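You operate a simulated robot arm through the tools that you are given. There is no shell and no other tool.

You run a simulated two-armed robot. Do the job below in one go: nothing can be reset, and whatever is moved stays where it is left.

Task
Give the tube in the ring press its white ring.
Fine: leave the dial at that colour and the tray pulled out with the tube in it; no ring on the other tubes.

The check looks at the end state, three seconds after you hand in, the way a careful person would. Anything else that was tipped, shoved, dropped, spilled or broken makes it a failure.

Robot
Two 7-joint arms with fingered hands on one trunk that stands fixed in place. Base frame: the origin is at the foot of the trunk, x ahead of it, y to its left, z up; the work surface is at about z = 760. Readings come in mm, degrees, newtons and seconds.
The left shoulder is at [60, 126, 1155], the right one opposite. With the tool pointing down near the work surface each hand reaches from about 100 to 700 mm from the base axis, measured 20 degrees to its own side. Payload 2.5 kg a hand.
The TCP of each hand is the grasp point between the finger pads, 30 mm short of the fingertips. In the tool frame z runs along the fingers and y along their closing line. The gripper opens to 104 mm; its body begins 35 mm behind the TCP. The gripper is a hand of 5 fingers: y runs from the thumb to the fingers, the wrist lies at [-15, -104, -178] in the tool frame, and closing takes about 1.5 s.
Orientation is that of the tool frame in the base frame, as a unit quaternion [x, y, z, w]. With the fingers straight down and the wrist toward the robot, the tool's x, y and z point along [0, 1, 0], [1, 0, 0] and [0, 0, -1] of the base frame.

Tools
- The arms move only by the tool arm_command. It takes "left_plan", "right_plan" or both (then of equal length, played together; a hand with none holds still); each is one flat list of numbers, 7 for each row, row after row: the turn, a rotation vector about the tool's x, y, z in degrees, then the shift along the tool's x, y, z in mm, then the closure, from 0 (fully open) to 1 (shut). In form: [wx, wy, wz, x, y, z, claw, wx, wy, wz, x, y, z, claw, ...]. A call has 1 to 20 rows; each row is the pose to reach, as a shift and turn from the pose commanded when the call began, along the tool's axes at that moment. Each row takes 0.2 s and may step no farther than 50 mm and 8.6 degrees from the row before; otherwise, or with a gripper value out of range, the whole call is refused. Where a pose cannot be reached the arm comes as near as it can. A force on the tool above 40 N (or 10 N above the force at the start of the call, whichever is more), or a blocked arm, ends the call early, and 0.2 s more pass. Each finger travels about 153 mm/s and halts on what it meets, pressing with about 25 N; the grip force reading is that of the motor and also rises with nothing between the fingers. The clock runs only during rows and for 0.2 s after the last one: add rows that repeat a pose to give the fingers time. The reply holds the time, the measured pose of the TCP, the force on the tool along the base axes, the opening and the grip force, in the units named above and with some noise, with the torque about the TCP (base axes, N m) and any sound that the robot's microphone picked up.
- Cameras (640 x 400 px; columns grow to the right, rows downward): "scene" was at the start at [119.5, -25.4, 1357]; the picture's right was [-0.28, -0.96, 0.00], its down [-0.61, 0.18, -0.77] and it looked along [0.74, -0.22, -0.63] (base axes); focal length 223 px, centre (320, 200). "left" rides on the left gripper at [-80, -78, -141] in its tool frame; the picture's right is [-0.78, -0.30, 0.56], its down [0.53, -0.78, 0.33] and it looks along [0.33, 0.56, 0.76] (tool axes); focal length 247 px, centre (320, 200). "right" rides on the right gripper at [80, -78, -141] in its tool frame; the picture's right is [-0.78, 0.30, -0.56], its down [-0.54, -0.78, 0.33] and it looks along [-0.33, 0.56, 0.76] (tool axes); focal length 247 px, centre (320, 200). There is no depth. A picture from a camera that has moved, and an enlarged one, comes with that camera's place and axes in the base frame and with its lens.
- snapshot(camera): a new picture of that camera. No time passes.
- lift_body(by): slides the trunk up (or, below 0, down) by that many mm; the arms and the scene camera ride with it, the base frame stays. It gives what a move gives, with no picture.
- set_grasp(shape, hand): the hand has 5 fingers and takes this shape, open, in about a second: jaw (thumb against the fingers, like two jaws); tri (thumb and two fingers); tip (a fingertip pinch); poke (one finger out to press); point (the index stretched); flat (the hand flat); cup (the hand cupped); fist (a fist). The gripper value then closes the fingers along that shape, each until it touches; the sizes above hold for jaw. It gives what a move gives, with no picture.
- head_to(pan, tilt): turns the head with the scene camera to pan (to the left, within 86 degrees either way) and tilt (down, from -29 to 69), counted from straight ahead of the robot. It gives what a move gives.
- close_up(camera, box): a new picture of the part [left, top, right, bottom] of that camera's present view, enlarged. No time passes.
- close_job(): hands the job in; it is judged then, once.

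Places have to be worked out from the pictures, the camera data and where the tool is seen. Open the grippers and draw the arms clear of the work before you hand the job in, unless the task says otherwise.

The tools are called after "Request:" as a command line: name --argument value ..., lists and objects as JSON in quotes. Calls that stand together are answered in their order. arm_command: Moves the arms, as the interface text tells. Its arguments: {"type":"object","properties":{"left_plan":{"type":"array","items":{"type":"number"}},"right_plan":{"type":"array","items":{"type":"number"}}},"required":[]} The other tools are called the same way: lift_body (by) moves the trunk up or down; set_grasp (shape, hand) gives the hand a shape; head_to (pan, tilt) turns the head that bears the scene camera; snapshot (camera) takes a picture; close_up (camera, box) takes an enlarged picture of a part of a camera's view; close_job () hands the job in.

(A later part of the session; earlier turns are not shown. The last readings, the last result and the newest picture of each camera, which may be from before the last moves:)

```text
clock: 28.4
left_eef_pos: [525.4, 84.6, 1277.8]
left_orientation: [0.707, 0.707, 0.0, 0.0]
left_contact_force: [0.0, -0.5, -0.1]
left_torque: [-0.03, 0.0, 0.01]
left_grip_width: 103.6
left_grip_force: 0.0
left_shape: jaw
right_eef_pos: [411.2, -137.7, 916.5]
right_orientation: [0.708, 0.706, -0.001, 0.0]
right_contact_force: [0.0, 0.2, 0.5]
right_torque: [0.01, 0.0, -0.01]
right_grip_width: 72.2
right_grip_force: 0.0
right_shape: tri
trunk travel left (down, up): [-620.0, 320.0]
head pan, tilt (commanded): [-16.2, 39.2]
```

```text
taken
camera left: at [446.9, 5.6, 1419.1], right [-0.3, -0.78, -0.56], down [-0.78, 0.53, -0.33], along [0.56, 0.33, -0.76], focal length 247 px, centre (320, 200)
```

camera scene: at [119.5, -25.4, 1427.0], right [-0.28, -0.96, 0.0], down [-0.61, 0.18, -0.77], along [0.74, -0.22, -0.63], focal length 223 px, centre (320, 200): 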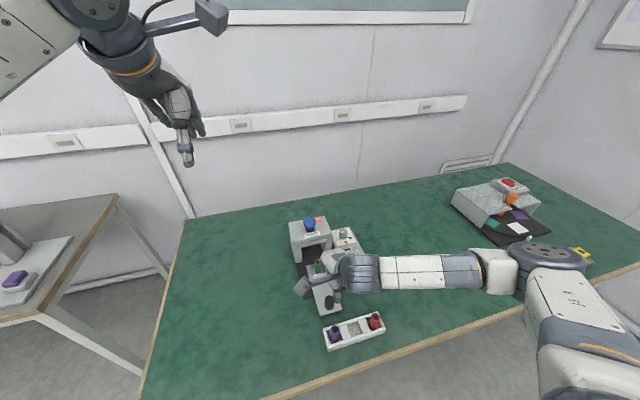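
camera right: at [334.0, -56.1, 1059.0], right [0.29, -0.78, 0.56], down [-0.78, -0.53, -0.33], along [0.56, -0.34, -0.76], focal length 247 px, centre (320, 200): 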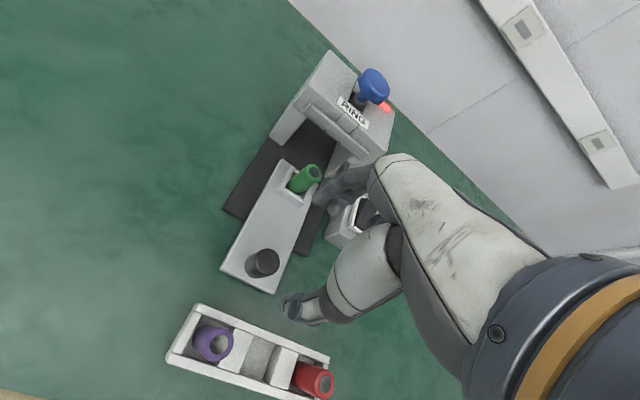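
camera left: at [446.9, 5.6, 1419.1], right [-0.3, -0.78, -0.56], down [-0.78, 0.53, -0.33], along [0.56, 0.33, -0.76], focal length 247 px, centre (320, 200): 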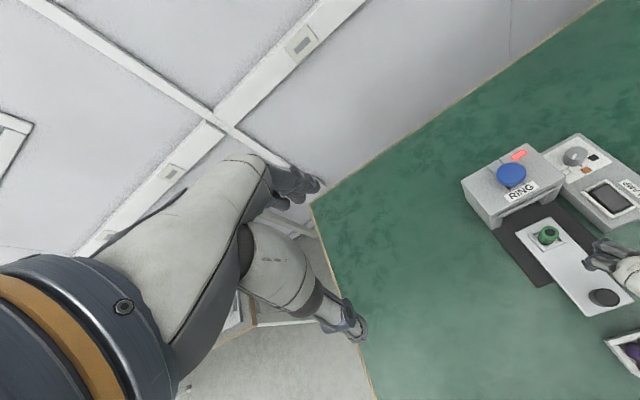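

The hand is over the tray knob; the tube rack lies nearer the robot at about x≈330. I zoom in to fix the knob position and check the clearance around it.

Request:
close_up --camera "right" --box '[210, 140, 390, 320]'

Request:
close_up --camera "left" --box '[520, 200, 640, 360]'

Request:
close_up --camera "scene" --box '[270, 210, 400, 360]'

```text
2.22 times, centred on (300, 230) of right
camera zoom: at [334.0, -56.1, 1059.0], right [0.29, -0.78, 0.56], down [-0.78, -0.53, -0.33], along [0.56, -0.34, -0.76], focal length 549 px, centre (364, 133)
```

zoom: 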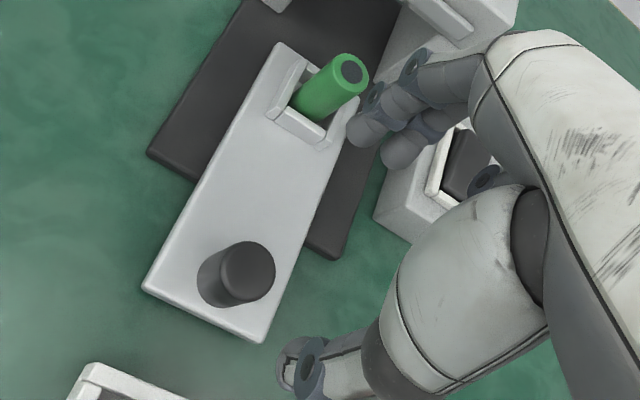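

```text
2.50 times, centred on (580, 280) of left
camera zoom: at [446.9, 5.6, 1419.1], right [-0.3, -0.78, -0.56], down [-0.78, 0.53, -0.33], along [0.56, 0.33, -0.76], focal length 617 px, centre (-330, 0)
```

zoom: 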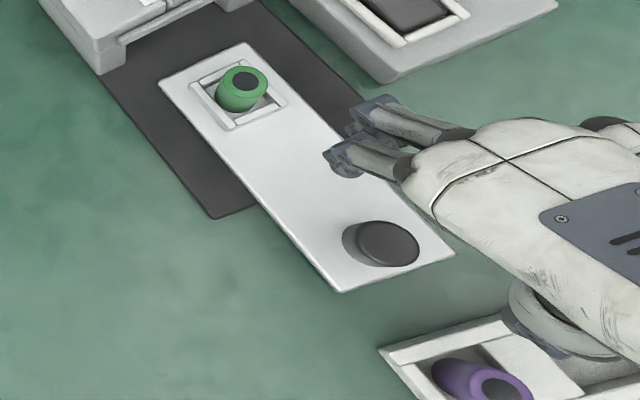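

```text
2.67 times, centred on (335, 285) of scene
camera zoom: at [119.5, -25.4, 1427.0], right [-0.28, -0.96, 0.0], down [-0.61, 0.18, -0.77], along [0.74, -0.22, -0.63], focal length 594 px, centre (280, -27)
```

zoom: 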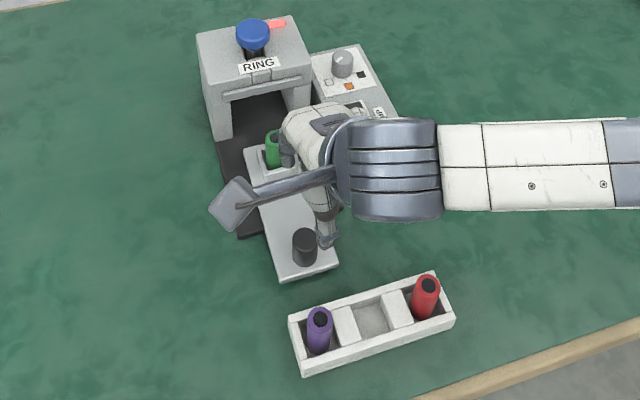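

Triangulation puts the knob axis at about (411.5, -137.5) with its top near z≈811. I descend to z≈846 with the fingers at 60 mm, still just above the knob, and check alignment.

Request:
arm_command --right_plan '[0, 0, 0, 0, 0, 25, 0.42, 0, 0, 0, 0, 0, 50, 0.42, 0, 0, 0, 0, 0, 70, 0.42, 0, 0, 0, 0, 0, 70, 0.42]'

Request:
close_up --camera "right" --box '[210, 140, 390, 320]'

Request:
close_up --camera "left" --box '[520, 200, 640, 360]'

Request:
close_up --camera "scene" --box '[290, 250, 390, 350]'

```text
clock: 29.4
left_eef_pos: [525.0, 84.7, 1278.9]
left_orientation: [0.707, 0.707, 0.0, 0.0]
left_contact_force: [0.4, -0.5, -0.6]
left_torque: [0.02, -0.01, -0.02]
left_grip_width: 103.5
left_grip_force: 0.1
left_shape: jaw
right_eef_pos: [411.8, -137.5, 847.0]
right_orientation: [0.708, 0.706, 0.0, 0.0]
right_contact_force: [1.0, 0.1, -0.1]
right_torque: [-0.02, 0.0, -0.01]
right_grip_width: 60.9
right_grip_force: 0.0
right_shape: tri
trunk travel left (down, up): [-620.0, 320.0]
head pan, tilt (commanded): [-16.2, 39.2]
```

```text
2.22 times, centred on (300, 230) of right
camera zoom: at [333.8, -56.9, 988.4], right [0.29, -0.78, 0.56], down [-0.78, -0.53, -0.33], along [0.56, -0.34, -0.76], focal length 549 px, centre (364, 133)
```

zoom: 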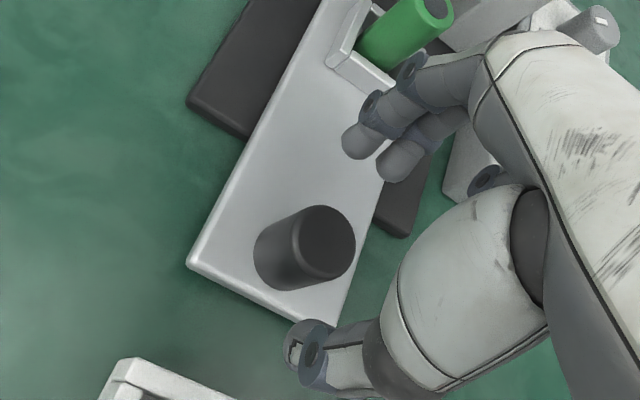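

```text
2.50 times, centred on (580, 280) of left
camera zoom: at [446.7, 5.4, 1419.2], right [-0.3, -0.78, -0.56], down [-0.78, 0.53, -0.33], along [0.56, 0.33, -0.76], focal length 617 px, centre (-330, 0)
```

zoom: 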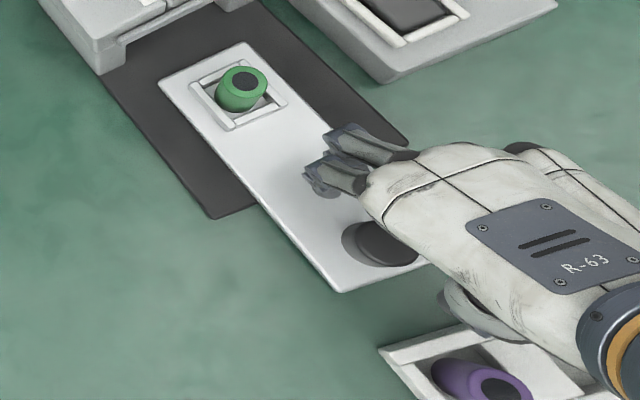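

```text
4.00 times, centred on (340, 300) of scene
camera zoom: at [119.3, -25.5, 1427.0], right [-0.28, -0.96, 0.0], down [-0.61, 0.18, -0.78], along [0.74, -0.22, -0.63], focal length 890 px, centre (240, -200)
```

zoom: 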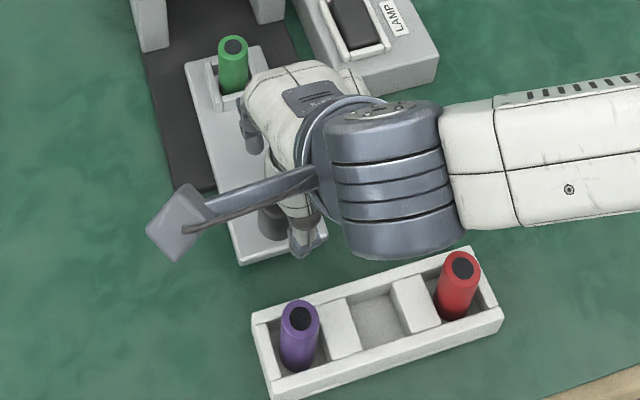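

Alignment is good (knob at ≈(411.6, -137.2)). I lower to z≈824 and close on the knob.

Request:
arm_command --right_plan '[0, 0, 0, 0, 0, 12, 0.42, 0, 0, 0, 0, 0, 23, 0.42, 0, 0, 0, 0, 0, 23, 0.6, 0, 0, 0, 0, 0, 23, 0.75, 0, 0, 0, 0, 0, 23, 0.9, 0, 0, 0, 0, 0, 23, 0.9]'

Request:
close_up --camera "right" --box '[210, 140, 390, 320]'

```text
clock: 30.8
left_eef_pos: [524.1, 85.1, 1278.8]
left_orientation: [0.707, 0.708, 0.0, -0.001]
left_contact_force: [0.6, 1.1, 0.6]
left_torque: [0.02, 0.02, 0.01]
left_grip_width: 103.5
left_grip_force: 0.0
left_shape: jaw
right_eef_pos: [419.1, -154.7, 829.4]
right_orientation: [0.709, 0.706, -0.002, -0.001]
right_contact_force: [-0.2, -0.6, 0.1]
right_torque: [-0.03, -0.01, 0.0]
right_grip_width: 10.5
right_grip_force: 0.0
right_shape: tri
right hand out of reach, approached as far as the arm can: row 1, 2, 3, 4, 5, 6
trunk travel left (down, up): [-620.0, 320.0]
head pan, tilt (commanded): [-16.2, 39.2]
```

```text
2.22 times, centred on (300, 230) of right
camera zoom: at [342.3, -71.7, 972.0], right [0.3, -0.78, 0.56], down [-0.78, -0.53, -0.33], along [0.55, -0.34, -0.76], focal length 549 px, centre (364, 133)
```

zoom: 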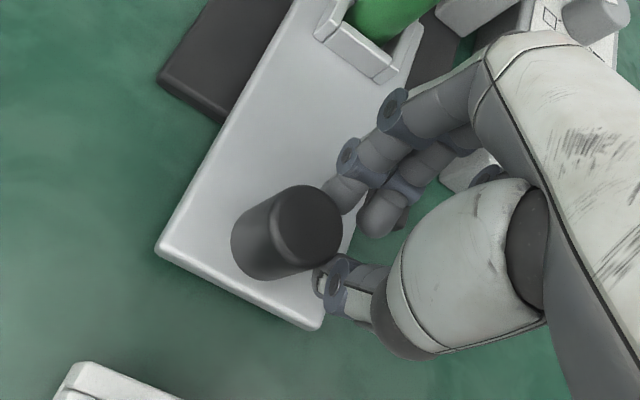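

The arm hit a reach limit that low from this shoulder height and drifted sideways, closing beside the knob without touching it (forces ≈ 0). I open, lift straight up and bring the hand high, so that I can lower the trunk.

Request:
arm_command --right_plan '[0, 0, 0, 0, 0, 0, 0.6, 0, 0, 0, 0, 0, 0, 0.42, 0, 0, 0, 0, 0, -25, 0.42, 0, 0, 0, 0, 0, -60, 0.42, 0, 0, 0, 9, -4, -95, 0.42, 0, 0, 0, 17, -7.5, -125, 0.42, 0, 0, 0, 17, -7.5, -125, 0.42]'

```text
clock: 32.4
left_eef_pos: [524.6, 84.9, 1276.7]
left_orientation: [0.708, 0.706, 0.0, 0.0]
left_contact_force: [0.1, 0.1, 0.5]
left_torque: [-0.01, 0.02, 0.02]
left_grip_width: 103.8
left_grip_force: 0.1
left_shape: jaw
right_eef_pos: [411.5, -137.7, 956.5]
right_orientation: [0.707, 0.707, 0.0, 0.0]
right_contact_force: [0.2, -0.2, -0.4]
right_torque: [0.01, -0.02, -0.03]
right_grip_width: 59.7
right_grip_force: 0.1
right_shape: tri
trunk travel left (down, up): [-620.0, 320.0]
head pan, tilt (commanded): [-16.2, 39.2]
```

Hand is at z≈956 above the knob. I lower the trunk by 100 mm, bringing the hand to z≈856 (tips above the knob top at ≈811).

Request:
lift_body --by -100

Request:
close_up --camera "right" --box '[210, 140, 390, 320]'

Request:
snapshot --camera "scene"

```text
clock: 33.7
left_eef_pos: [524.2, 84.9, 1177.7]
left_orientation: [0.707, 0.707, 0.0, 0.0]
left_contact_force: [0.0, -1.0, -0.2]
left_torque: [-0.04, 0.01, 0.03]
left_grip_width: 103.7
left_grip_force: 0.0
left_shape: jaw
right_eef_pos: [410.5, -138.7, 854.8]
right_orientation: [0.708, 0.706, 0.0, 0.0]
right_contact_force: [0.3, -0.1, 0.2]
right_torque: [-0.02, 0.01, 0.02]
right_grip_width: 59.9
right_grip_force: 0.1
right_shape: tri
trunk travel left (down, up): [-520.0, 420.0]
head pan, tilt (commanded): [-16.2, 39.2]
```

```text
2.22 times, centred on (300, 230) of right
camera zoom: at [333.9, -55.8, 997.4], right [0.29, -0.78, 0.56], down [-0.78, -0.53, -0.33], along [0.56, -0.34, -0.76], focal length 549 px, centre (364, 133)
```

zoom: 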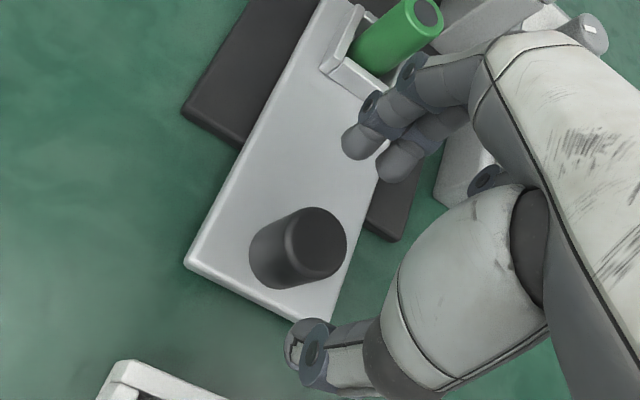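

```text
taken
camera scene: at [119.4, -25.4, 1327.0], right [-0.28, -0.96, 0.0], down [-0.61, 0.18, -0.78], along [0.74, -0.22, -0.63], focal length 223 px, centre (320, 200)
```

scene: 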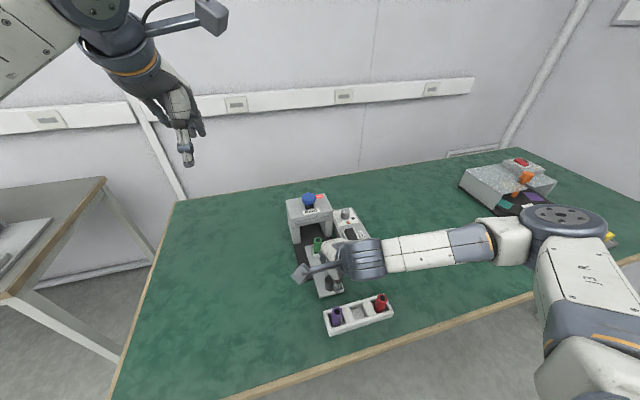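

Knob still centred under the hand. I lower 31 mm to z≈824 and check that the pose is reached before closing.

Request:
arm_command --right_plan '[0, 0, 0, 0, 0.5, 16, 0.42, 0, 0, 0, 0, 1, 31, 0.42, 0, 0, 0, 0, 1, 31, 0.42]'

Request:
close_up --camera "right" --box '[210, 140, 390, 320]'

```text
clock: 34.5
left_eef_pos: [525.9, 84.9, 1177.0]
left_orientation: [0.707, 0.707, -0.001, 0.0]
left_contact_force: [0.8, 0.4, 0.5]
left_torque: [0.0, 0.02, -0.03]
left_grip_width: 103.8
left_grip_force: 0.1
left_shape: jaw
right_eef_pos: [412.7, -136.6, 824.5]
right_orientation: [0.708, 0.706, 0.0, 0.0]
right_contact_force: [0.1, 0.5, 0.4]
right_torque: [0.01, 0.0, 0.01]
right_grip_width: 59.8
right_grip_force: 0.0
right_shape: tri
trunk travel left (down, up): [-520.0, 420.0]
head pan, tilt (commanded): [-16.2, 39.2]
```

```text
2.22 times, centred on (300, 230) of right
camera zoom: at [334.6, -55.6, 966.3], right [0.29, -0.78, 0.56], down [-0.78, -0.53, -0.33], along [0.56, -0.34, -0.76], focal length 549 px, centre (364, 133)
```

zoom: 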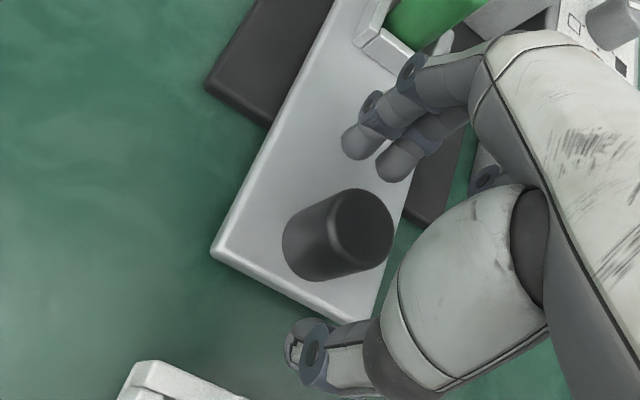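

The pose is reached with the knob between thumb and fingers. I close on it.

Request:
arm_command --right_plan '[0, 0, 0, 0, 1, 0, 0.55, 0, 0, 0, 0, 1, 0, 0.7, 0, 0, 0, 0, 1, 0, 0.9, 0, 0, 0, 0, 1, 0, 0.9]'

Request:
close_up --camera "right" --box '[210, 140, 390, 320]'

```text
clock: 35.5
left_eef_pos: [524.8, 85.2, 1177.6]
left_orientation: [0.707, 0.707, 0.001, 0.0]
left_contact_force: [-1.1, -0.6, -1.3]
left_torque: [0.01, 0.01, -0.04]
left_grip_width: 103.6
left_grip_force: 0.2
left_shape: jaw
right_eef_pos: [413.9, -136.7, 824.5]
right_orientation: [0.708, 0.706, 0.0, -0.001]
right_contact_force: [-0.6, -0.9, 0.1]
right_torque: [0.0, 0.0, 0.0]
right_grip_width: 17.8
right_grip_force: 25.0
right_shape: tri
trunk travel left (down, up): [-520.0, 420.0]
head pan, tilt (commanded): [-16.2, 39.2]
```

```text
2.22 times, centred on (300, 230) of right
camera zoom: at [335.7, -55.6, 966.3], right [0.29, -0.78, 0.56], down [-0.78, -0.53, -0.33], along [0.56, -0.34, -0.76], focal length 549 px, centre (364, 133)
```

zoom: 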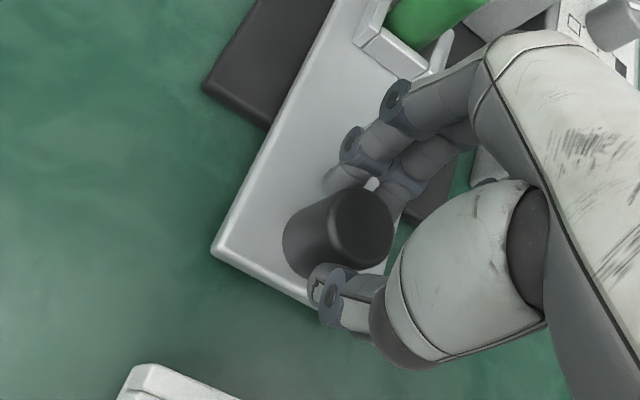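

Knob gripped (25 N). I push the tray inward along +x by 60 mm slowly and watch the forces.

Request:
arm_command --right_plan '[0, 0, 0, 0, 6, 0, 0.9, 0, 0, 0, 0, 12, 0, 0.9, 0, 0, 0, 0, 18, 0, 0.9, 0, 0, 0, 0, 24, 0, 0.9, 0, 0, 0, 0, 30, 0, 0.9, 0, 0, 0, 0, 36, 0, 0.9, 0, 0, 0, 0, 42, 0, 0.9, 0, 0, 0, 0, 48, 0, 0.9, 0, 0, 0, 0, 54, 0, 0.9, 0, 0, 0, 0, 60, 0, 0.9, 0, 0, 0, 0, 60, 0, 0.9]'

Request:
snapshot --camera "right"

Request:
close_up --camera "left" --box '[440, 100, 640, 330]'

Request:
close_up --camera "scene" --box '[270, 180, 400, 340]'

```text
clock: 37.9
left_eef_pos: [524.0, 85.2, 1177.5]
left_orientation: [0.708, 0.707, 0.0, 0.0]
left_contact_force: [0.0, -0.7, 0.4]
left_torque: [-0.01, -0.03, 0.0]
left_grip_width: 103.8
left_grip_force: 0.0
left_shape: jaw
right_eef_pos: [473.7, -136.7, 823.6]
right_orientation: [0.708, 0.706, 0.0, 0.0]
right_contact_force: [-0.2, 0.4, 0.2]
right_torque: [0.03, -0.06, -0.03]
right_grip_width: 18.0
right_grip_force: 24.8
right_shape: tri
trunk travel left (down, up): [-520.0, 420.0]
head pan, tilt (commanded): [-16.2, 39.2]
```

```text
taken
camera right: at [396.1, -55.7, 966.3], right [0.29, -0.78, 0.56], down [-0.78, -0.53, -0.33], along [0.56, -0.34, -0.76], focal length 247 px, centre (320, 200)
```

right: 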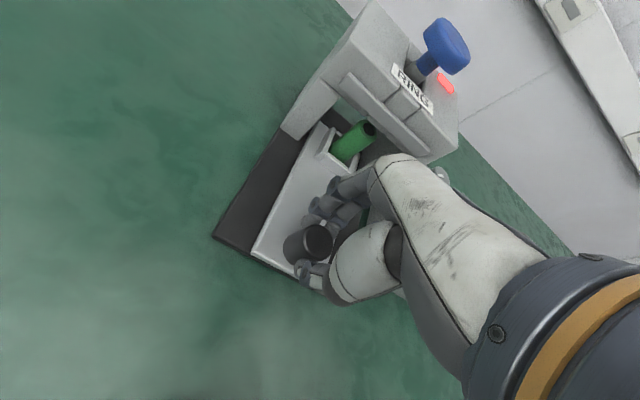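

```text
1.74 times, centred on (540, 215) of left
camera zoom: at [446.9, 5.6, 1319.1], right [-0.3, -0.78, -0.56], down [-0.78, 0.53, -0.33], along [0.56, 0.33, -0.76], focal length 430 px, centre (-63, 174)
```

zoom: 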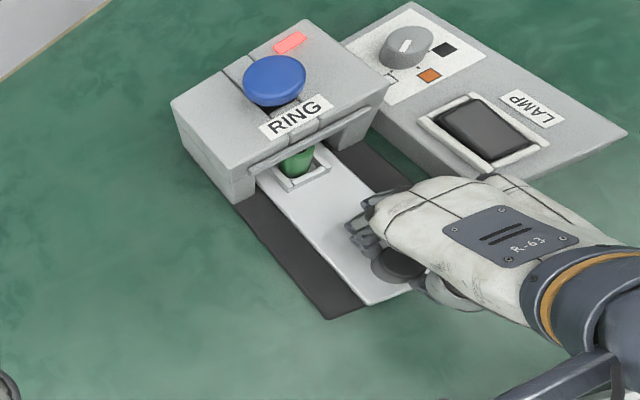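

```text
2.50 times, centred on (335, 260) of scene
camera zoom: at [119.5, -25.3, 1327.0], right [-0.28, -0.96, 0.0], down [-0.61, 0.18, -0.78], along [0.74, -0.22, -0.63], focal length 557 px, centre (282, 50)
```

zoom: 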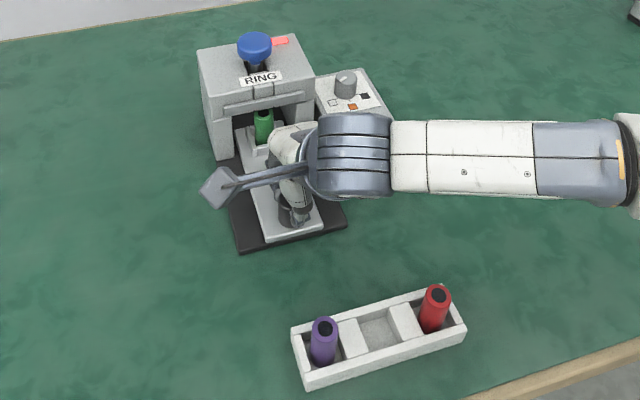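

The tray slides smoothly, the tube is now entering the press. I push another 26 mm and check clearance between the fingers and the press front.

Request:
arm_command --right_plan '[0, 0, 0, 0, 5, 0, 0.9, 0, 0, 0, 0, 10, 0, 0.9, 0, 0, 0, 0, 15, 0, 0.9, 0, 0, 0, 0, 20, 0, 0.9, 0, 0, 0, 0, 26, 0, 0.9, 0, 0, 0, 0, 26, 0, 0.9]'

Request:
snapshot --camera "right"

Request:
close_up --camera "left" --box '[440, 100, 640, 330]'

Request:
close_up --camera "scene" --box '[290, 190, 370, 290]'

```text
clock: 39.3
left_eef_pos: [525.1, 85.0, 1177.2]
left_orientation: [0.708, 0.707, 0.0, 0.0]
left_contact_force: [0.7, -0.3, -0.7]
left_torque: [-0.01, 0.01, 0.01]
left_grip_width: 103.5
left_grip_force: 0.0
left_shape: jaw
right_eef_pos: [499.5, -136.4, 823.4]
right_orientation: [0.708, 0.706, 0.001, 0.0]
right_contact_force: [0.6, 1.3, -0.4]
right_torque: [0.01, -0.01, 0.0]
right_grip_width: 18.3
right_grip_force: 25.3
right_shape: tri
trunk travel left (down, up): [-520.0, 420.0]
head pan, tilt (commanded): [-16.2, 39.2]
```

```text
taken
camera right: at [421.8, -55.8, 966.3], right [0.29, -0.78, 0.56], down [-0.78, -0.53, -0.33], along [0.56, -0.34, -0.76], focal length 247 px, centre (320, 200)
```

right: 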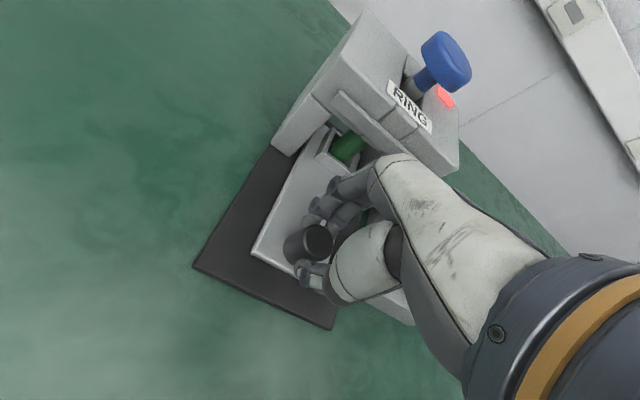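

```text
1.74 times, centred on (540, 215) of left
camera zoom: at [446.8, 5.6, 1319.1], right [-0.3, -0.78, -0.56], down [-0.78, 0.53, -0.33], along [0.56, 0.33, -0.76], focal length 430 px, centre (-63, 174)
```

zoom: 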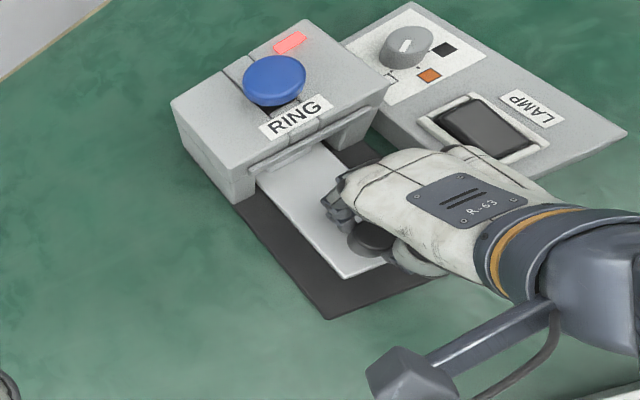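

```text
4.00 times, centred on (330, 240) of scene
camera zoom: at [119.4, -25.4, 1327.0], right [-0.28, -0.96, 0.0], down [-0.61, 0.18, -0.78], along [0.74, -0.22, -0.63], focal length 890 px, centre (280, 40)
```

zoom: 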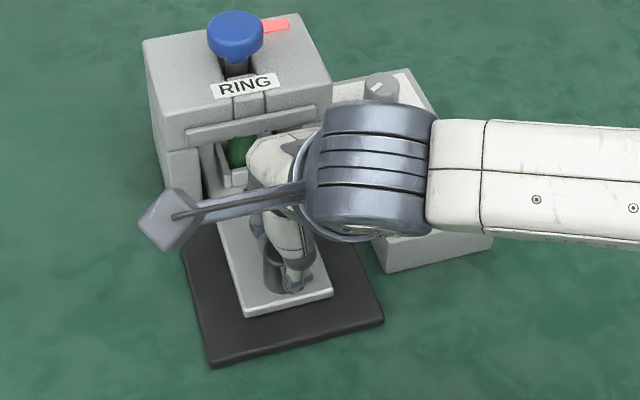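

About 35 mm remain between the finger joints and the press front. I push on in 2 mm steps, up to 20 mm, to find the inner stop.

Request:
arm_command --right_plan '[0, 0, 0, 0, 2, 0, 0.9, 0, 0, 0, 0, 4, 0, 0.9, 0, 0, 0, 0, 6, 0, 0.9, 0, 0, 0, 0, 8, 0, 0.9, 0, 0, 0, 0, 10, 0, 0.9, 0, 0, 0, 0, 12, 0, 0.9, 0, 0, 0, 0, 14, 0, 0.9, 0, 0, 0, 0, 16, 0, 0.9, 0, 0, 0, 0, 18, 0, 0.9, 0, 0, 0, 0, 20, 0, 0.9]'

Request:
close_up --camera "left" --box '[440, 100, 640, 330]'

Request:
snapshot --camera "right"

```text
clock: 41.5
left_eef_pos: [522.0, 85.0, 1178.0]
left_orientation: [0.707, 0.708, 0.001, 0.001]
left_contact_force: [0.5, -0.4, -0.5]
left_torque: [0.03, -0.01, 0.01]
left_grip_width: 103.7
left_grip_force: 0.1
left_shape: jaw
right_eef_pos: [517.5, -138.6, 824.2]
right_orientation: [0.707, 0.707, -0.002, -0.002]
right_contact_force: [-22.5, 2.6, 2.7]
right_torque: [0.04, 0.73, 0.01]
right_grip_width: 18.1
right_grip_force: 24.5
right_shape: tri
trunk travel left (down, up): [-520.0, 420.0]
head pan, tilt (commanded): [-16.2, 39.2]
```

```text
1.74 times, centred on (540, 215) of left
camera zoom: at [444.7, 5.8, 1320.0], right [-0.29, -0.78, -0.56], down [-0.78, 0.53, -0.33], along [0.56, 0.33, -0.76], focal length 430 px, centre (-63, 174)
```

zoom: 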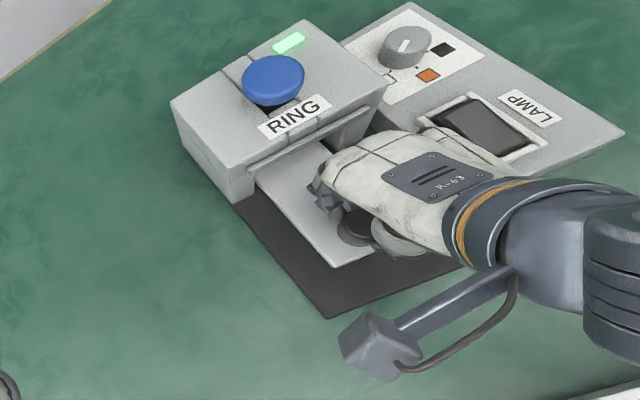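

```text
taken
camera right: at [439.4, -55.8, 966.5], right [0.3, -0.78, 0.55], down [-0.78, -0.53, -0.33], along [0.55, -0.33, -0.76], focal length 247 px, centre (320, 200)
```

right: 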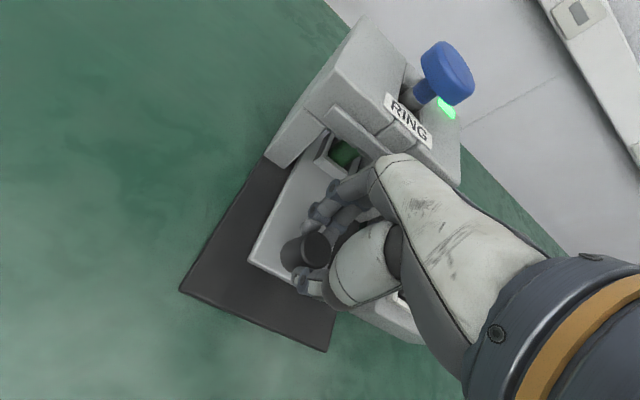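

The lamp turned green and the tray is at its stop (≈22 N resistance). I open the fingers just enough, lift straight up off the knob, then back away up and toward the robot.

Request:
arm_command --right_plan '[0, 0, 0, 0, -1, 0, 0.7, 0, 0, 0, 0, -1, 0, 0.58, 0, 0, 0, 0, -1, 0, 0.58, 0, 0, 0, 0, -1, -12, 0.58, 0, 0, 0, 0, -1, -30, 0.58, 0, 0, 0, 0, -8, -50, 0.58, 0, 0, 0, 0, -30, -85, 0.58, 0, 0, 0, 0, -50, -125, 0.58, 0, 0, 0, 0, -60, -165, 0.58, 0, 0, 0, 0, -60, -165, 0.58]'

Request:
close_up --camera "left" --box '[440, 100, 640, 330]'

Request:
snapshot --camera "right"

Request:
snapshot --camera "scene"

```text
clock: 43.7
left_eef_pos: [525.3, 84.9, 1177.5]
left_orientation: [0.707, 0.707, 0.0, 0.0]
left_contact_force: [-0.4, -0.6, -0.5]
left_torque: [-0.01, -0.01, 0.03]
left_grip_width: 103.3
left_grip_force: 0.1
left_shape: jaw
right_eef_pos: [457.9, -137.9, 988.2]
right_orientation: [0.708, 0.706, 0.0, 0.0]
right_contact_force: [-0.6, 0.2, 0.1]
right_torque: [-0.05, -0.03, -0.02]
right_grip_width: 43.8
right_grip_force: 0.0
right_shape: tri
trunk travel left (down, up): [-520.0, 420.0]
head pan, tilt (commanded): [-16.2, 39.2]
```

```text
1.74 times, centred on (540, 215) of left
camera zoom: at [446.9, 5.5, 1319.0], right [-0.3, -0.78, -0.56], down [-0.78, 0.53, -0.33], along [0.56, 0.33, -0.76], focal length 430 px, centre (-63, 174)
```

zoom: 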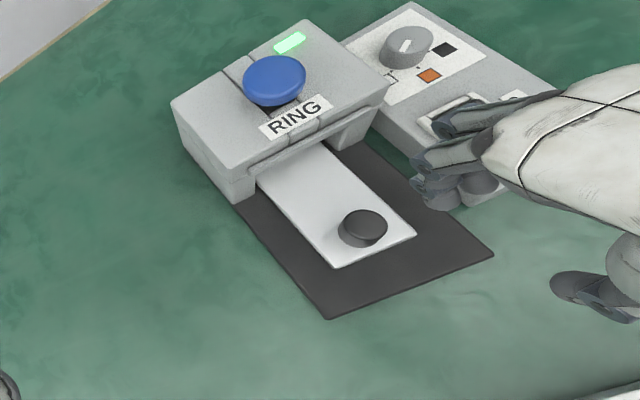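

```text
taken
camera right: at [381.0, -56.8, 1130.3], right [0.29, -0.78, 0.56], down [-0.78, -0.53, -0.33], along [0.55, -0.34, -0.76], focal length 247 px, centre (320, 200)
```

right: 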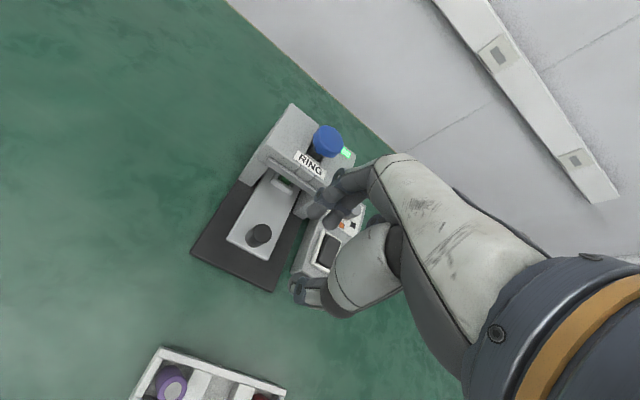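

```text
taken
camera scene: at [119.5, -25.4, 1327.0], right [-0.28, -0.96, 0.0], down [-0.61, 0.18, -0.77], along [0.74, -0.22, -0.63], focal length 223 px, centre (320, 200)
```

scene: 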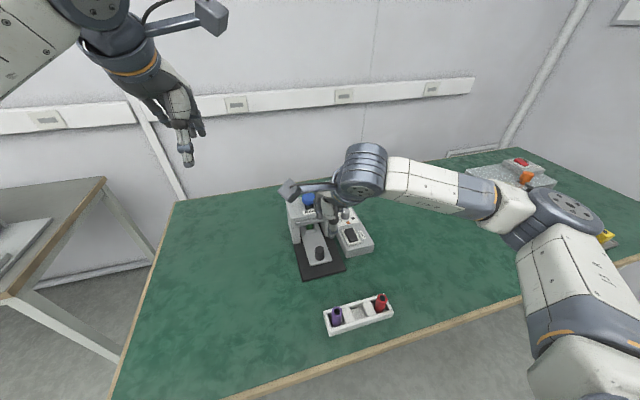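

Lamp green and the tray stayed in. I shape the right hand to "poke" for pressing the blue button and look at where its finger sticks out.

Request:
set_grasp --shape "poke" --hand "right"

Request:
snapshot --camera "right"

Request:
close_up --camera "scene" --box '[270, 130, 410, 270]'

Request:
close_up --camera "left" --box '[480, 90, 640, 300]'

```text
clock: 44.6
left_eef_pos: [525.4, 86.4, 1176.9]
left_orientation: [0.706, 0.708, 0.0, 0.0]
left_contact_force: [-0.4, -0.3, 0.2]
left_torque: [0.02, 0.03, -0.03]
left_grip_width: 103.8
left_grip_force: 0.0
left_shape: jaw
right_eef_pos: [459.3, -137.6, 988.1]
right_orientation: [0.708, 0.707, 0.0, 0.0]
right_contact_force: [1.0, -0.2, 0.6]
right_torque: [-0.01, 0.02, -0.03]
right_grip_width: 0.0
right_grip_force: 0.0
right_shape: poke
trunk travel left (down, up): [-520.0, 420.0]
head pan, tilt (commanded): [-16.2, 39.2]
```

```text
taken
camera right: at [381.2, -56.6, 1130.0], right [0.29, -0.78, 0.56], down [-0.78, -0.53, -0.33], along [0.56, -0.34, -0.76], focal length 247 px, centre (320, 200)
```

right: 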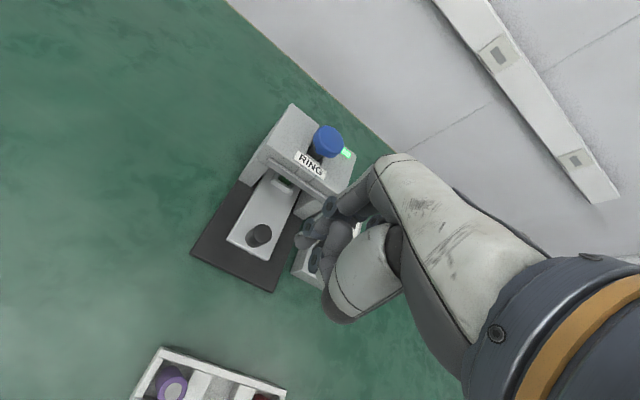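

```text
2.86 times, centred on (340, 200) of scene
camera zoom: at [119.5, -25.4, 1327.0], right [-0.28, -0.96, 0.0], down [-0.61, 0.18, -0.77], along [0.74, -0.22, -0.63], focal length 636 px, centre (263, 200)
```

zoom: 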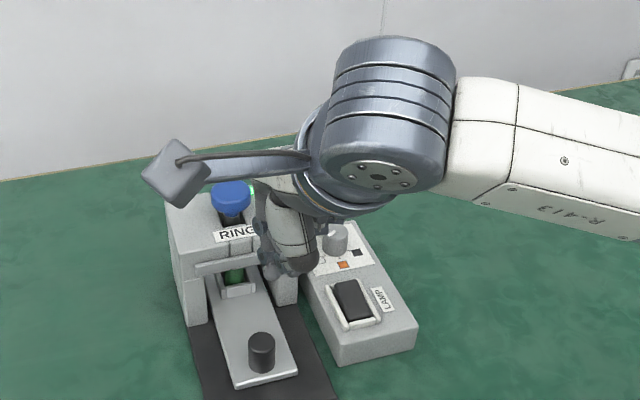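

```text
1.90 times, centred on (560, 195) of left
camera zoom: at [446.9, 5.5, 1319.1], right [-0.3, -0.78, -0.56], down [-0.78, 0.53, -0.33], along [0.56, 0.33, -0.76], focal length 470 px, centre (-137, 210)
```

zoom: 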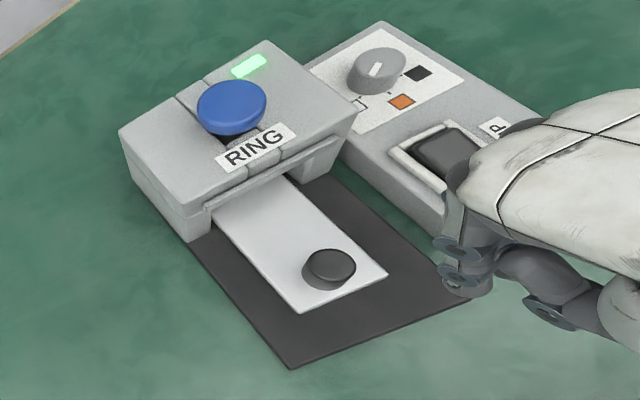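

I zoom in on the hand's own view to find the poking fingertip.

Request:
close_up --camera "right" --box '[270, 140, 430, 340]'

Request:
close_up --camera "left" --box '[570, 150, 640, 270]'

Request:
close_up --camera "scene" --box '[310, 170, 370, 240]'

```text
2.00 times, centred on (350, 240) of right
camera zoom: at [381.2, -56.6, 1130.0], right [0.29, -0.78, 0.56], down [-0.78, -0.53, -0.33], along [0.56, -0.34, -0.76], focal length 494 px, centre (260, 120)
```

zoom: 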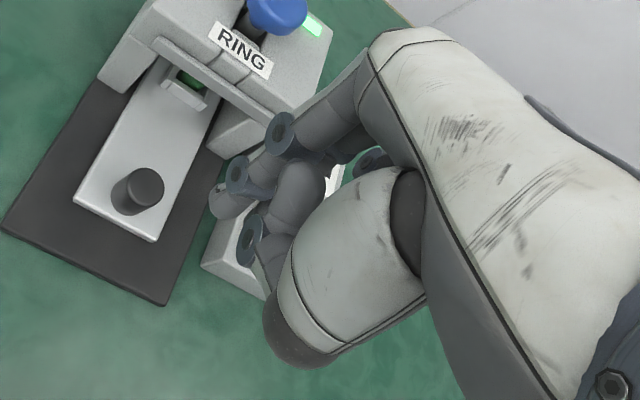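

```text
3.33 times, centred on (605, 210) of left
camera zoom: at [446.9, 5.5, 1319.1], right [-0.3, -0.78, -0.56], down [-0.78, 0.53, -0.33], along [0.56, 0.33, -0.76], focal length 823 px, centre (-630, 167)
```

zoom: 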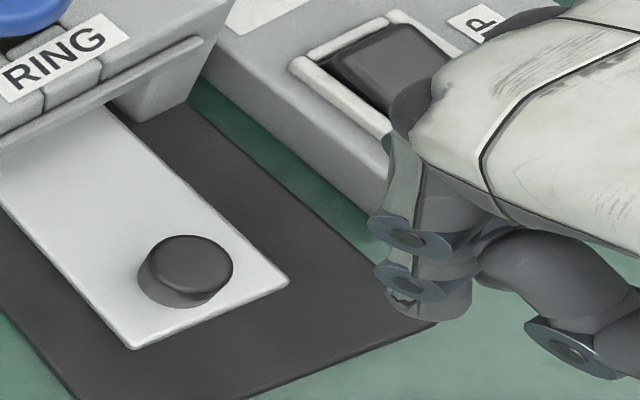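

```text
5.71 times, centred on (340, 205) of scene
camera zoom: at [119.5, -25.4, 1327.0], right [-0.28, -0.96, 0.0], down [-0.61, 0.18, -0.77], along [0.74, -0.22, -0.63], focal length 1272 px, centre (206, 171)
```

zoom: 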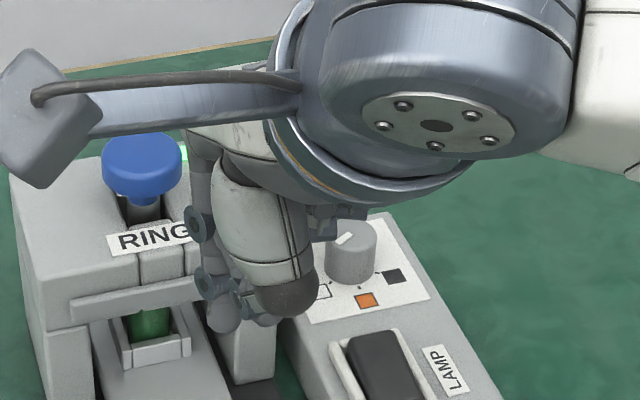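

Triangulating the fingertip gives ≈(457, -130, 961), i.e. about +8 mm along tool x and 27 mm below the TCP. With the button top at ≈(628, -139, 914), I move the TCP to ≈(630, -147, 978), with the fingertip ~37 mm above the button.

Request:
arm_command --right_plan '[0, 0, 0, -1, 30, -4, 0, 0, 0, 0, -3, 65, -4, 0, 0, 0, 0, -5, 100, -2, 0, 0, 0, 0, -7, 135, 5, 0, 0, 0, 0, -9, 171, 10, 0, 0, 0, 0, -9, 171, 10, 0]'

Request:
snapshot --camera "right"

Request:
close_up --camera "scene" --box '[270, 130, 410, 270]'

Request:
close_up --camera "left" --box '[440, 50, 640, 250]'

```text
clock: 46.0
left_eef_pos: [524.7, 84.7, 1178.7]
left_orientation: [0.708, 0.707, 0.0, 0.0]
left_contact_force: [-0.1, 0.4, 0.0]
left_torque: [0.02, -0.01, -0.04]
left_grip_width: 103.6
left_grip_force: 0.0
left_shape: jaw
right_eef_pos: [630.2, -146.6, 980.6]
right_orientation: [0.707, 0.708, 0.001, 0.001]
right_contact_force: [-0.3, -0.4, -0.6]
right_torque: [0.04, 0.01, 0.0]
right_grip_width: 0.1
right_grip_force: 0.0
right_shape: poke
trunk travel left (down, up): [-520.0, 420.0]
head pan, tilt (commanded): [-16.2, 39.2]
```

```text
taken
camera right: at [552.8, -64.9, 1121.8], right [0.29, -0.78, 0.56], down [-0.78, -0.53, -0.33], along [0.56, -0.33, -0.76], focal length 247 px, centre (320, 200)
```

right: 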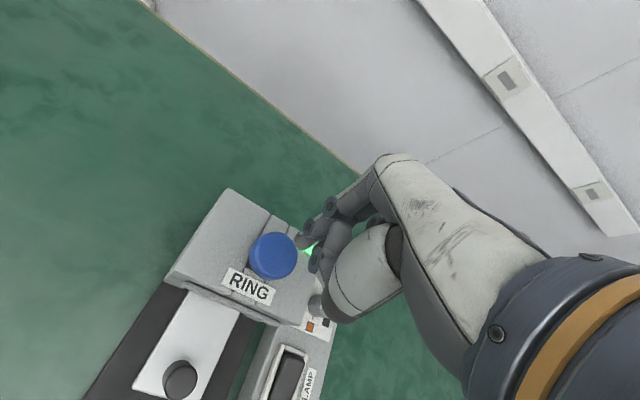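

```text
2.86 times, centred on (340, 200) of scene
camera zoom: at [119.5, -25.4, 1327.0], right [-0.28, -0.96, 0.0], down [-0.61, 0.18, -0.77], along [0.74, -0.22, -0.63], focal length 636 px, centre (263, 200)
```

zoom: 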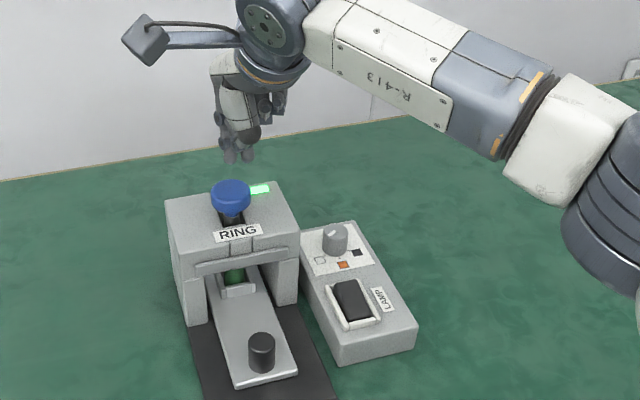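

```text
2.00 times, centred on (540, 150) of left
camera zoom: at [446.9, 5.5, 1319.1], right [-0.3, -0.78, -0.56], down [-0.78, 0.53, -0.33], along [0.56, 0.33, -0.76], focal length 494 px, centre (-120, 300)
```

zoom: 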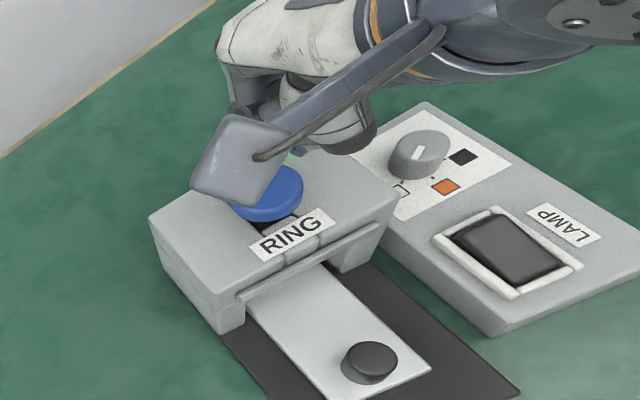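

Fingertip is above the button, laterally aligned. I descend and press in small steps, letting the force limit stop it.

Request:
arm_command --right_plan '[0, 0, 0, 0, 0, 14, 0, 0, 0, 0, 0, 0, 26, 0, 0, 0, 0, 0, 0, 32, 0, 0, 0, 0, 0, 0, 35, 0, 0, 0, 0, 0, 0, 37, 0, 0, 0, 0, 0, 0, 39, 0, 0, 0, 0, 0, 0, 41, 0, 0, 0, 0, 0, 0, 43, 0]'

Request:
close_up --camera "right" --box '[200, 160, 400, 340]'

Request:
close_up --camera "scene" --box '[280, 140, 380, 260]'

```text
clock: 47.8
left_eef_pos: [525.2, 85.5, 1177.7]
left_orientation: [0.708, 0.707, 0.0, -0.001]
left_contact_force: [0.0, 0.5, 0.9]
left_torque: [0.01, -0.02, -0.04]
left_grip_width: 103.7
left_grip_force: 0.1
left_shape: jaw
right_eef_pos: [629.9, -146.9, 937.4]
right_orientation: [0.708, 0.707, 0.001, 0.001]
right_contact_force: [1.8, 0.1, 5.8]
right_torque: [0.01, -0.13, 0.03]
right_grip_width: 0.1
right_grip_force: 0.1
right_shape: poke
trunk travel left (down, up): [-520.0, 420.0]
head pan, tilt (commanded): [-16.2, 39.2]
```

```text
2.22 times, centred on (300, 250) of right
camera zoom: at [552.5, -65.2, 1079.3], right [0.29, -0.78, 0.56], down [-0.78, -0.53, -0.33], along [0.56, -0.34, -0.76], focal length 549 px, centre (364, 89)
```

zoom: 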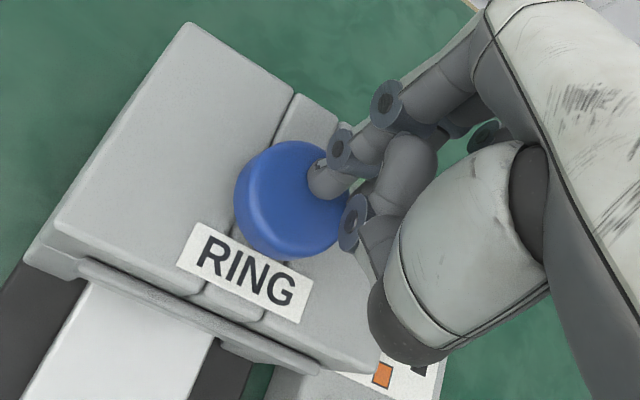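

```text
3.33 times, centred on (330, 200) of scene
camera zoom: at [119.0, -25.3, 1327.1], right [-0.28, -0.96, 0.0], down [-0.61, 0.18, -0.78], along [0.74, -0.22, -0.63], focal length 742 px, centre (287, 200)
```

zoom: 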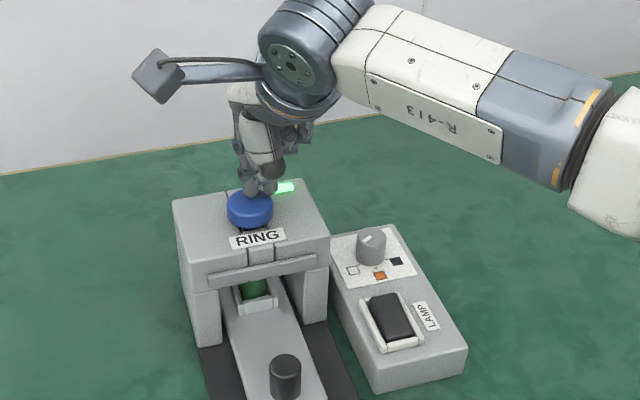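

The finger touches the button near its far right edge (5.8 N). I lift slightly, shift about 9 mm toward the robot and 5 mm left to centre, and press again in small steps.

Request:
arm_command --right_plan '[0, 0, 0, 0, 0, -12, 0, 0, 0, 0, 5, -9, -12, 0, 0, 0, 0, 5, -9, -6, 0, 0, 0, 0, 5, -9, 0, 0, 0, 0, 0, 5, -9, 2, 0, 0, 0, 0, 5, -9, 4, 0, 0, 0, 0, 5, -9, 6, 0, 0, 0, 0, 5, -9, 8, 0]'

Request:
close_up --camera "right" --box '[200, 160, 400, 340]'

Request:
close_up --camera "scene" --box '[280, 140, 380, 260]'

```text
clock: 49.6
left_eef_pos: [522.8, 85.6, 1178.0]
left_orientation: [0.707, 0.707, 0.001, 0.0]
left_contact_force: [0.0, 0.0, 0.8]
left_torque: [0.01, 0.01, 0.0]
left_grip_width: 103.8
left_grip_force: 0.1
left_shape: jaw
right_eef_pos: [621.7, -141.5, 935.2]
right_orientation: [0.708, 0.706, 0.008, 0.004]
right_contact_force: [6.3, -3.2, 28.0]
right_torque: [0.0, -0.19, -0.01]
right_grip_width: 0.2
right_grip_force: 0.0
right_shape: poke
trunk travel left (down, up): [-520.0, 420.0]
head pan, tilt (commanded): [-16.2, 39.2]
```

```text
2.22 times, centred on (300, 250) of right
camera zoom: at [543.1, -60.2, 1077.3], right [0.28, -0.78, 0.56], down [-0.77, -0.53, -0.35], along [0.57, -0.33, -0.75], focal length 549 px, centre (364, 89)
```

zoom: 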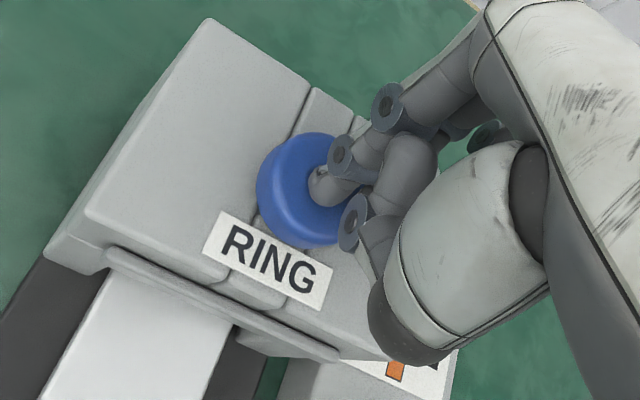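

```text
3.33 times, centred on (330, 200) of scene
camera zoom: at [117.1, -25.1, 1327.5], right [-0.28, -0.96, 0.0], down [-0.61, 0.18, -0.78], along [0.75, -0.22, -0.63], focal length 742 px, centre (287, 200)
```

zoom: 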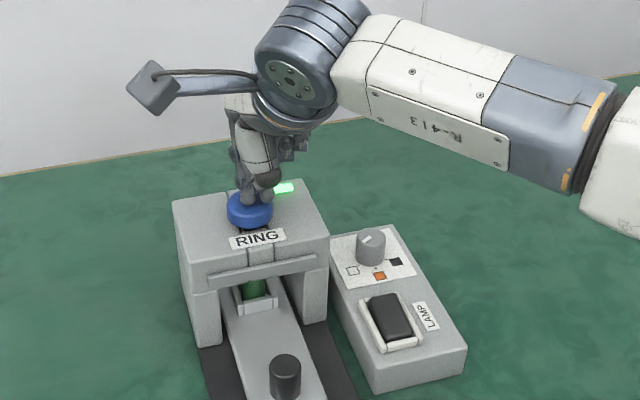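

Force is now 28 N and rising, no click reported yet. I keep pressing in 2 mm steps until the limit.

Request:
arm_command --right_plan '[0, 0, 0, 0, 0, 2, 0, 0, 0, 0, 0, 0, 4, 0, 0, 0, 0, 0, 0, 6, 0, 0, 0, 0, 0, 0, 8, 0, 0, 0, 0, 0, 0, 8, 0]'

Request:
close_up --camera "right" --box '[200, 160, 400, 340]'

Request:
close_up --camera "scene" --box '[290, 170, 350, 240]'

```text
clock: 50.5
left_eef_pos: [524.9, 86.0, 1176.1]
left_orientation: [0.707, 0.707, 0.0, 0.0]
left_contact_force: [-0.5, -0.9, 0.0]
left_torque: [0.01, 0.01, -0.01]
left_grip_width: 103.7
left_grip_force: 0.1
left_shape: jaw
right_eef_pos: [626.9, -140.7, 935.6]
right_orientation: [0.708, 0.706, 0.014, 0.008]
right_contact_force: [-2.5, 0.3, 9.0]
right_torque: [-0.07, 0.06, 0.03]
right_grip_width: 0.2
right_grip_force: 0.0
right_shape: poke
trunk travel left (down, up): [-520.0, 420.0]
head pan, tilt (commanded): [-16.2, 39.2]
stopped in row 4 (right hand): the force on the tool passed its limit at 41 N (the readings are from after the stop); the commanded pose is now the measured one
```

```text
2.22 times, centred on (300, 250) of right
camera zoom: at [545.1, -60.3, 1076.1], right [0.28, -0.78, 0.56], down [-0.77, -0.53, -0.36], along [0.58, -0.33, -0.75], focal length 549 px, centre (364, 89)
```

zoom: 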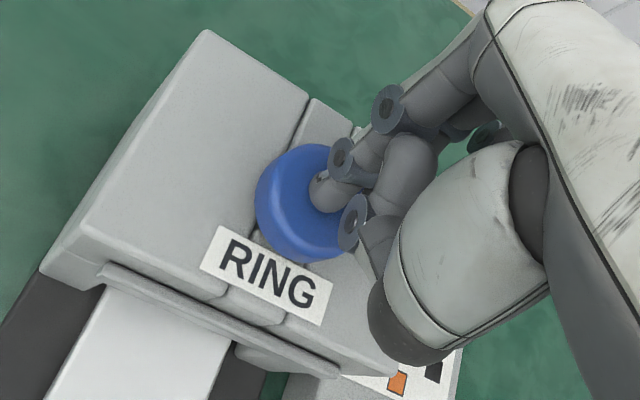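

```text
5.71 times, centred on (320, 205) of scene
camera zoom: at [119.2, -25.2, 1326.4], right [-0.28, -0.96, 0.0], down [-0.61, 0.18, -0.78], along [0.74, -0.22, -0.63], focal length 1272 px, centre (320, 171)
```

zoom: 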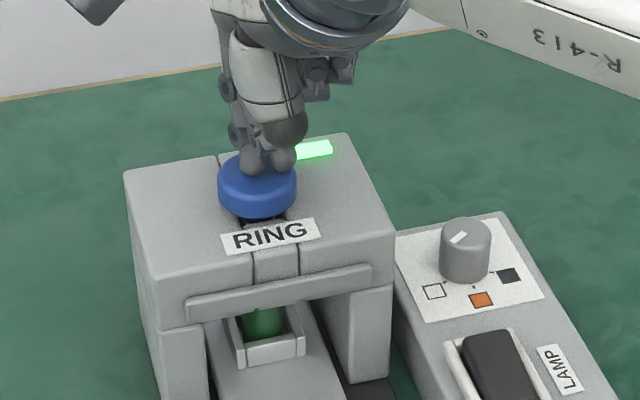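

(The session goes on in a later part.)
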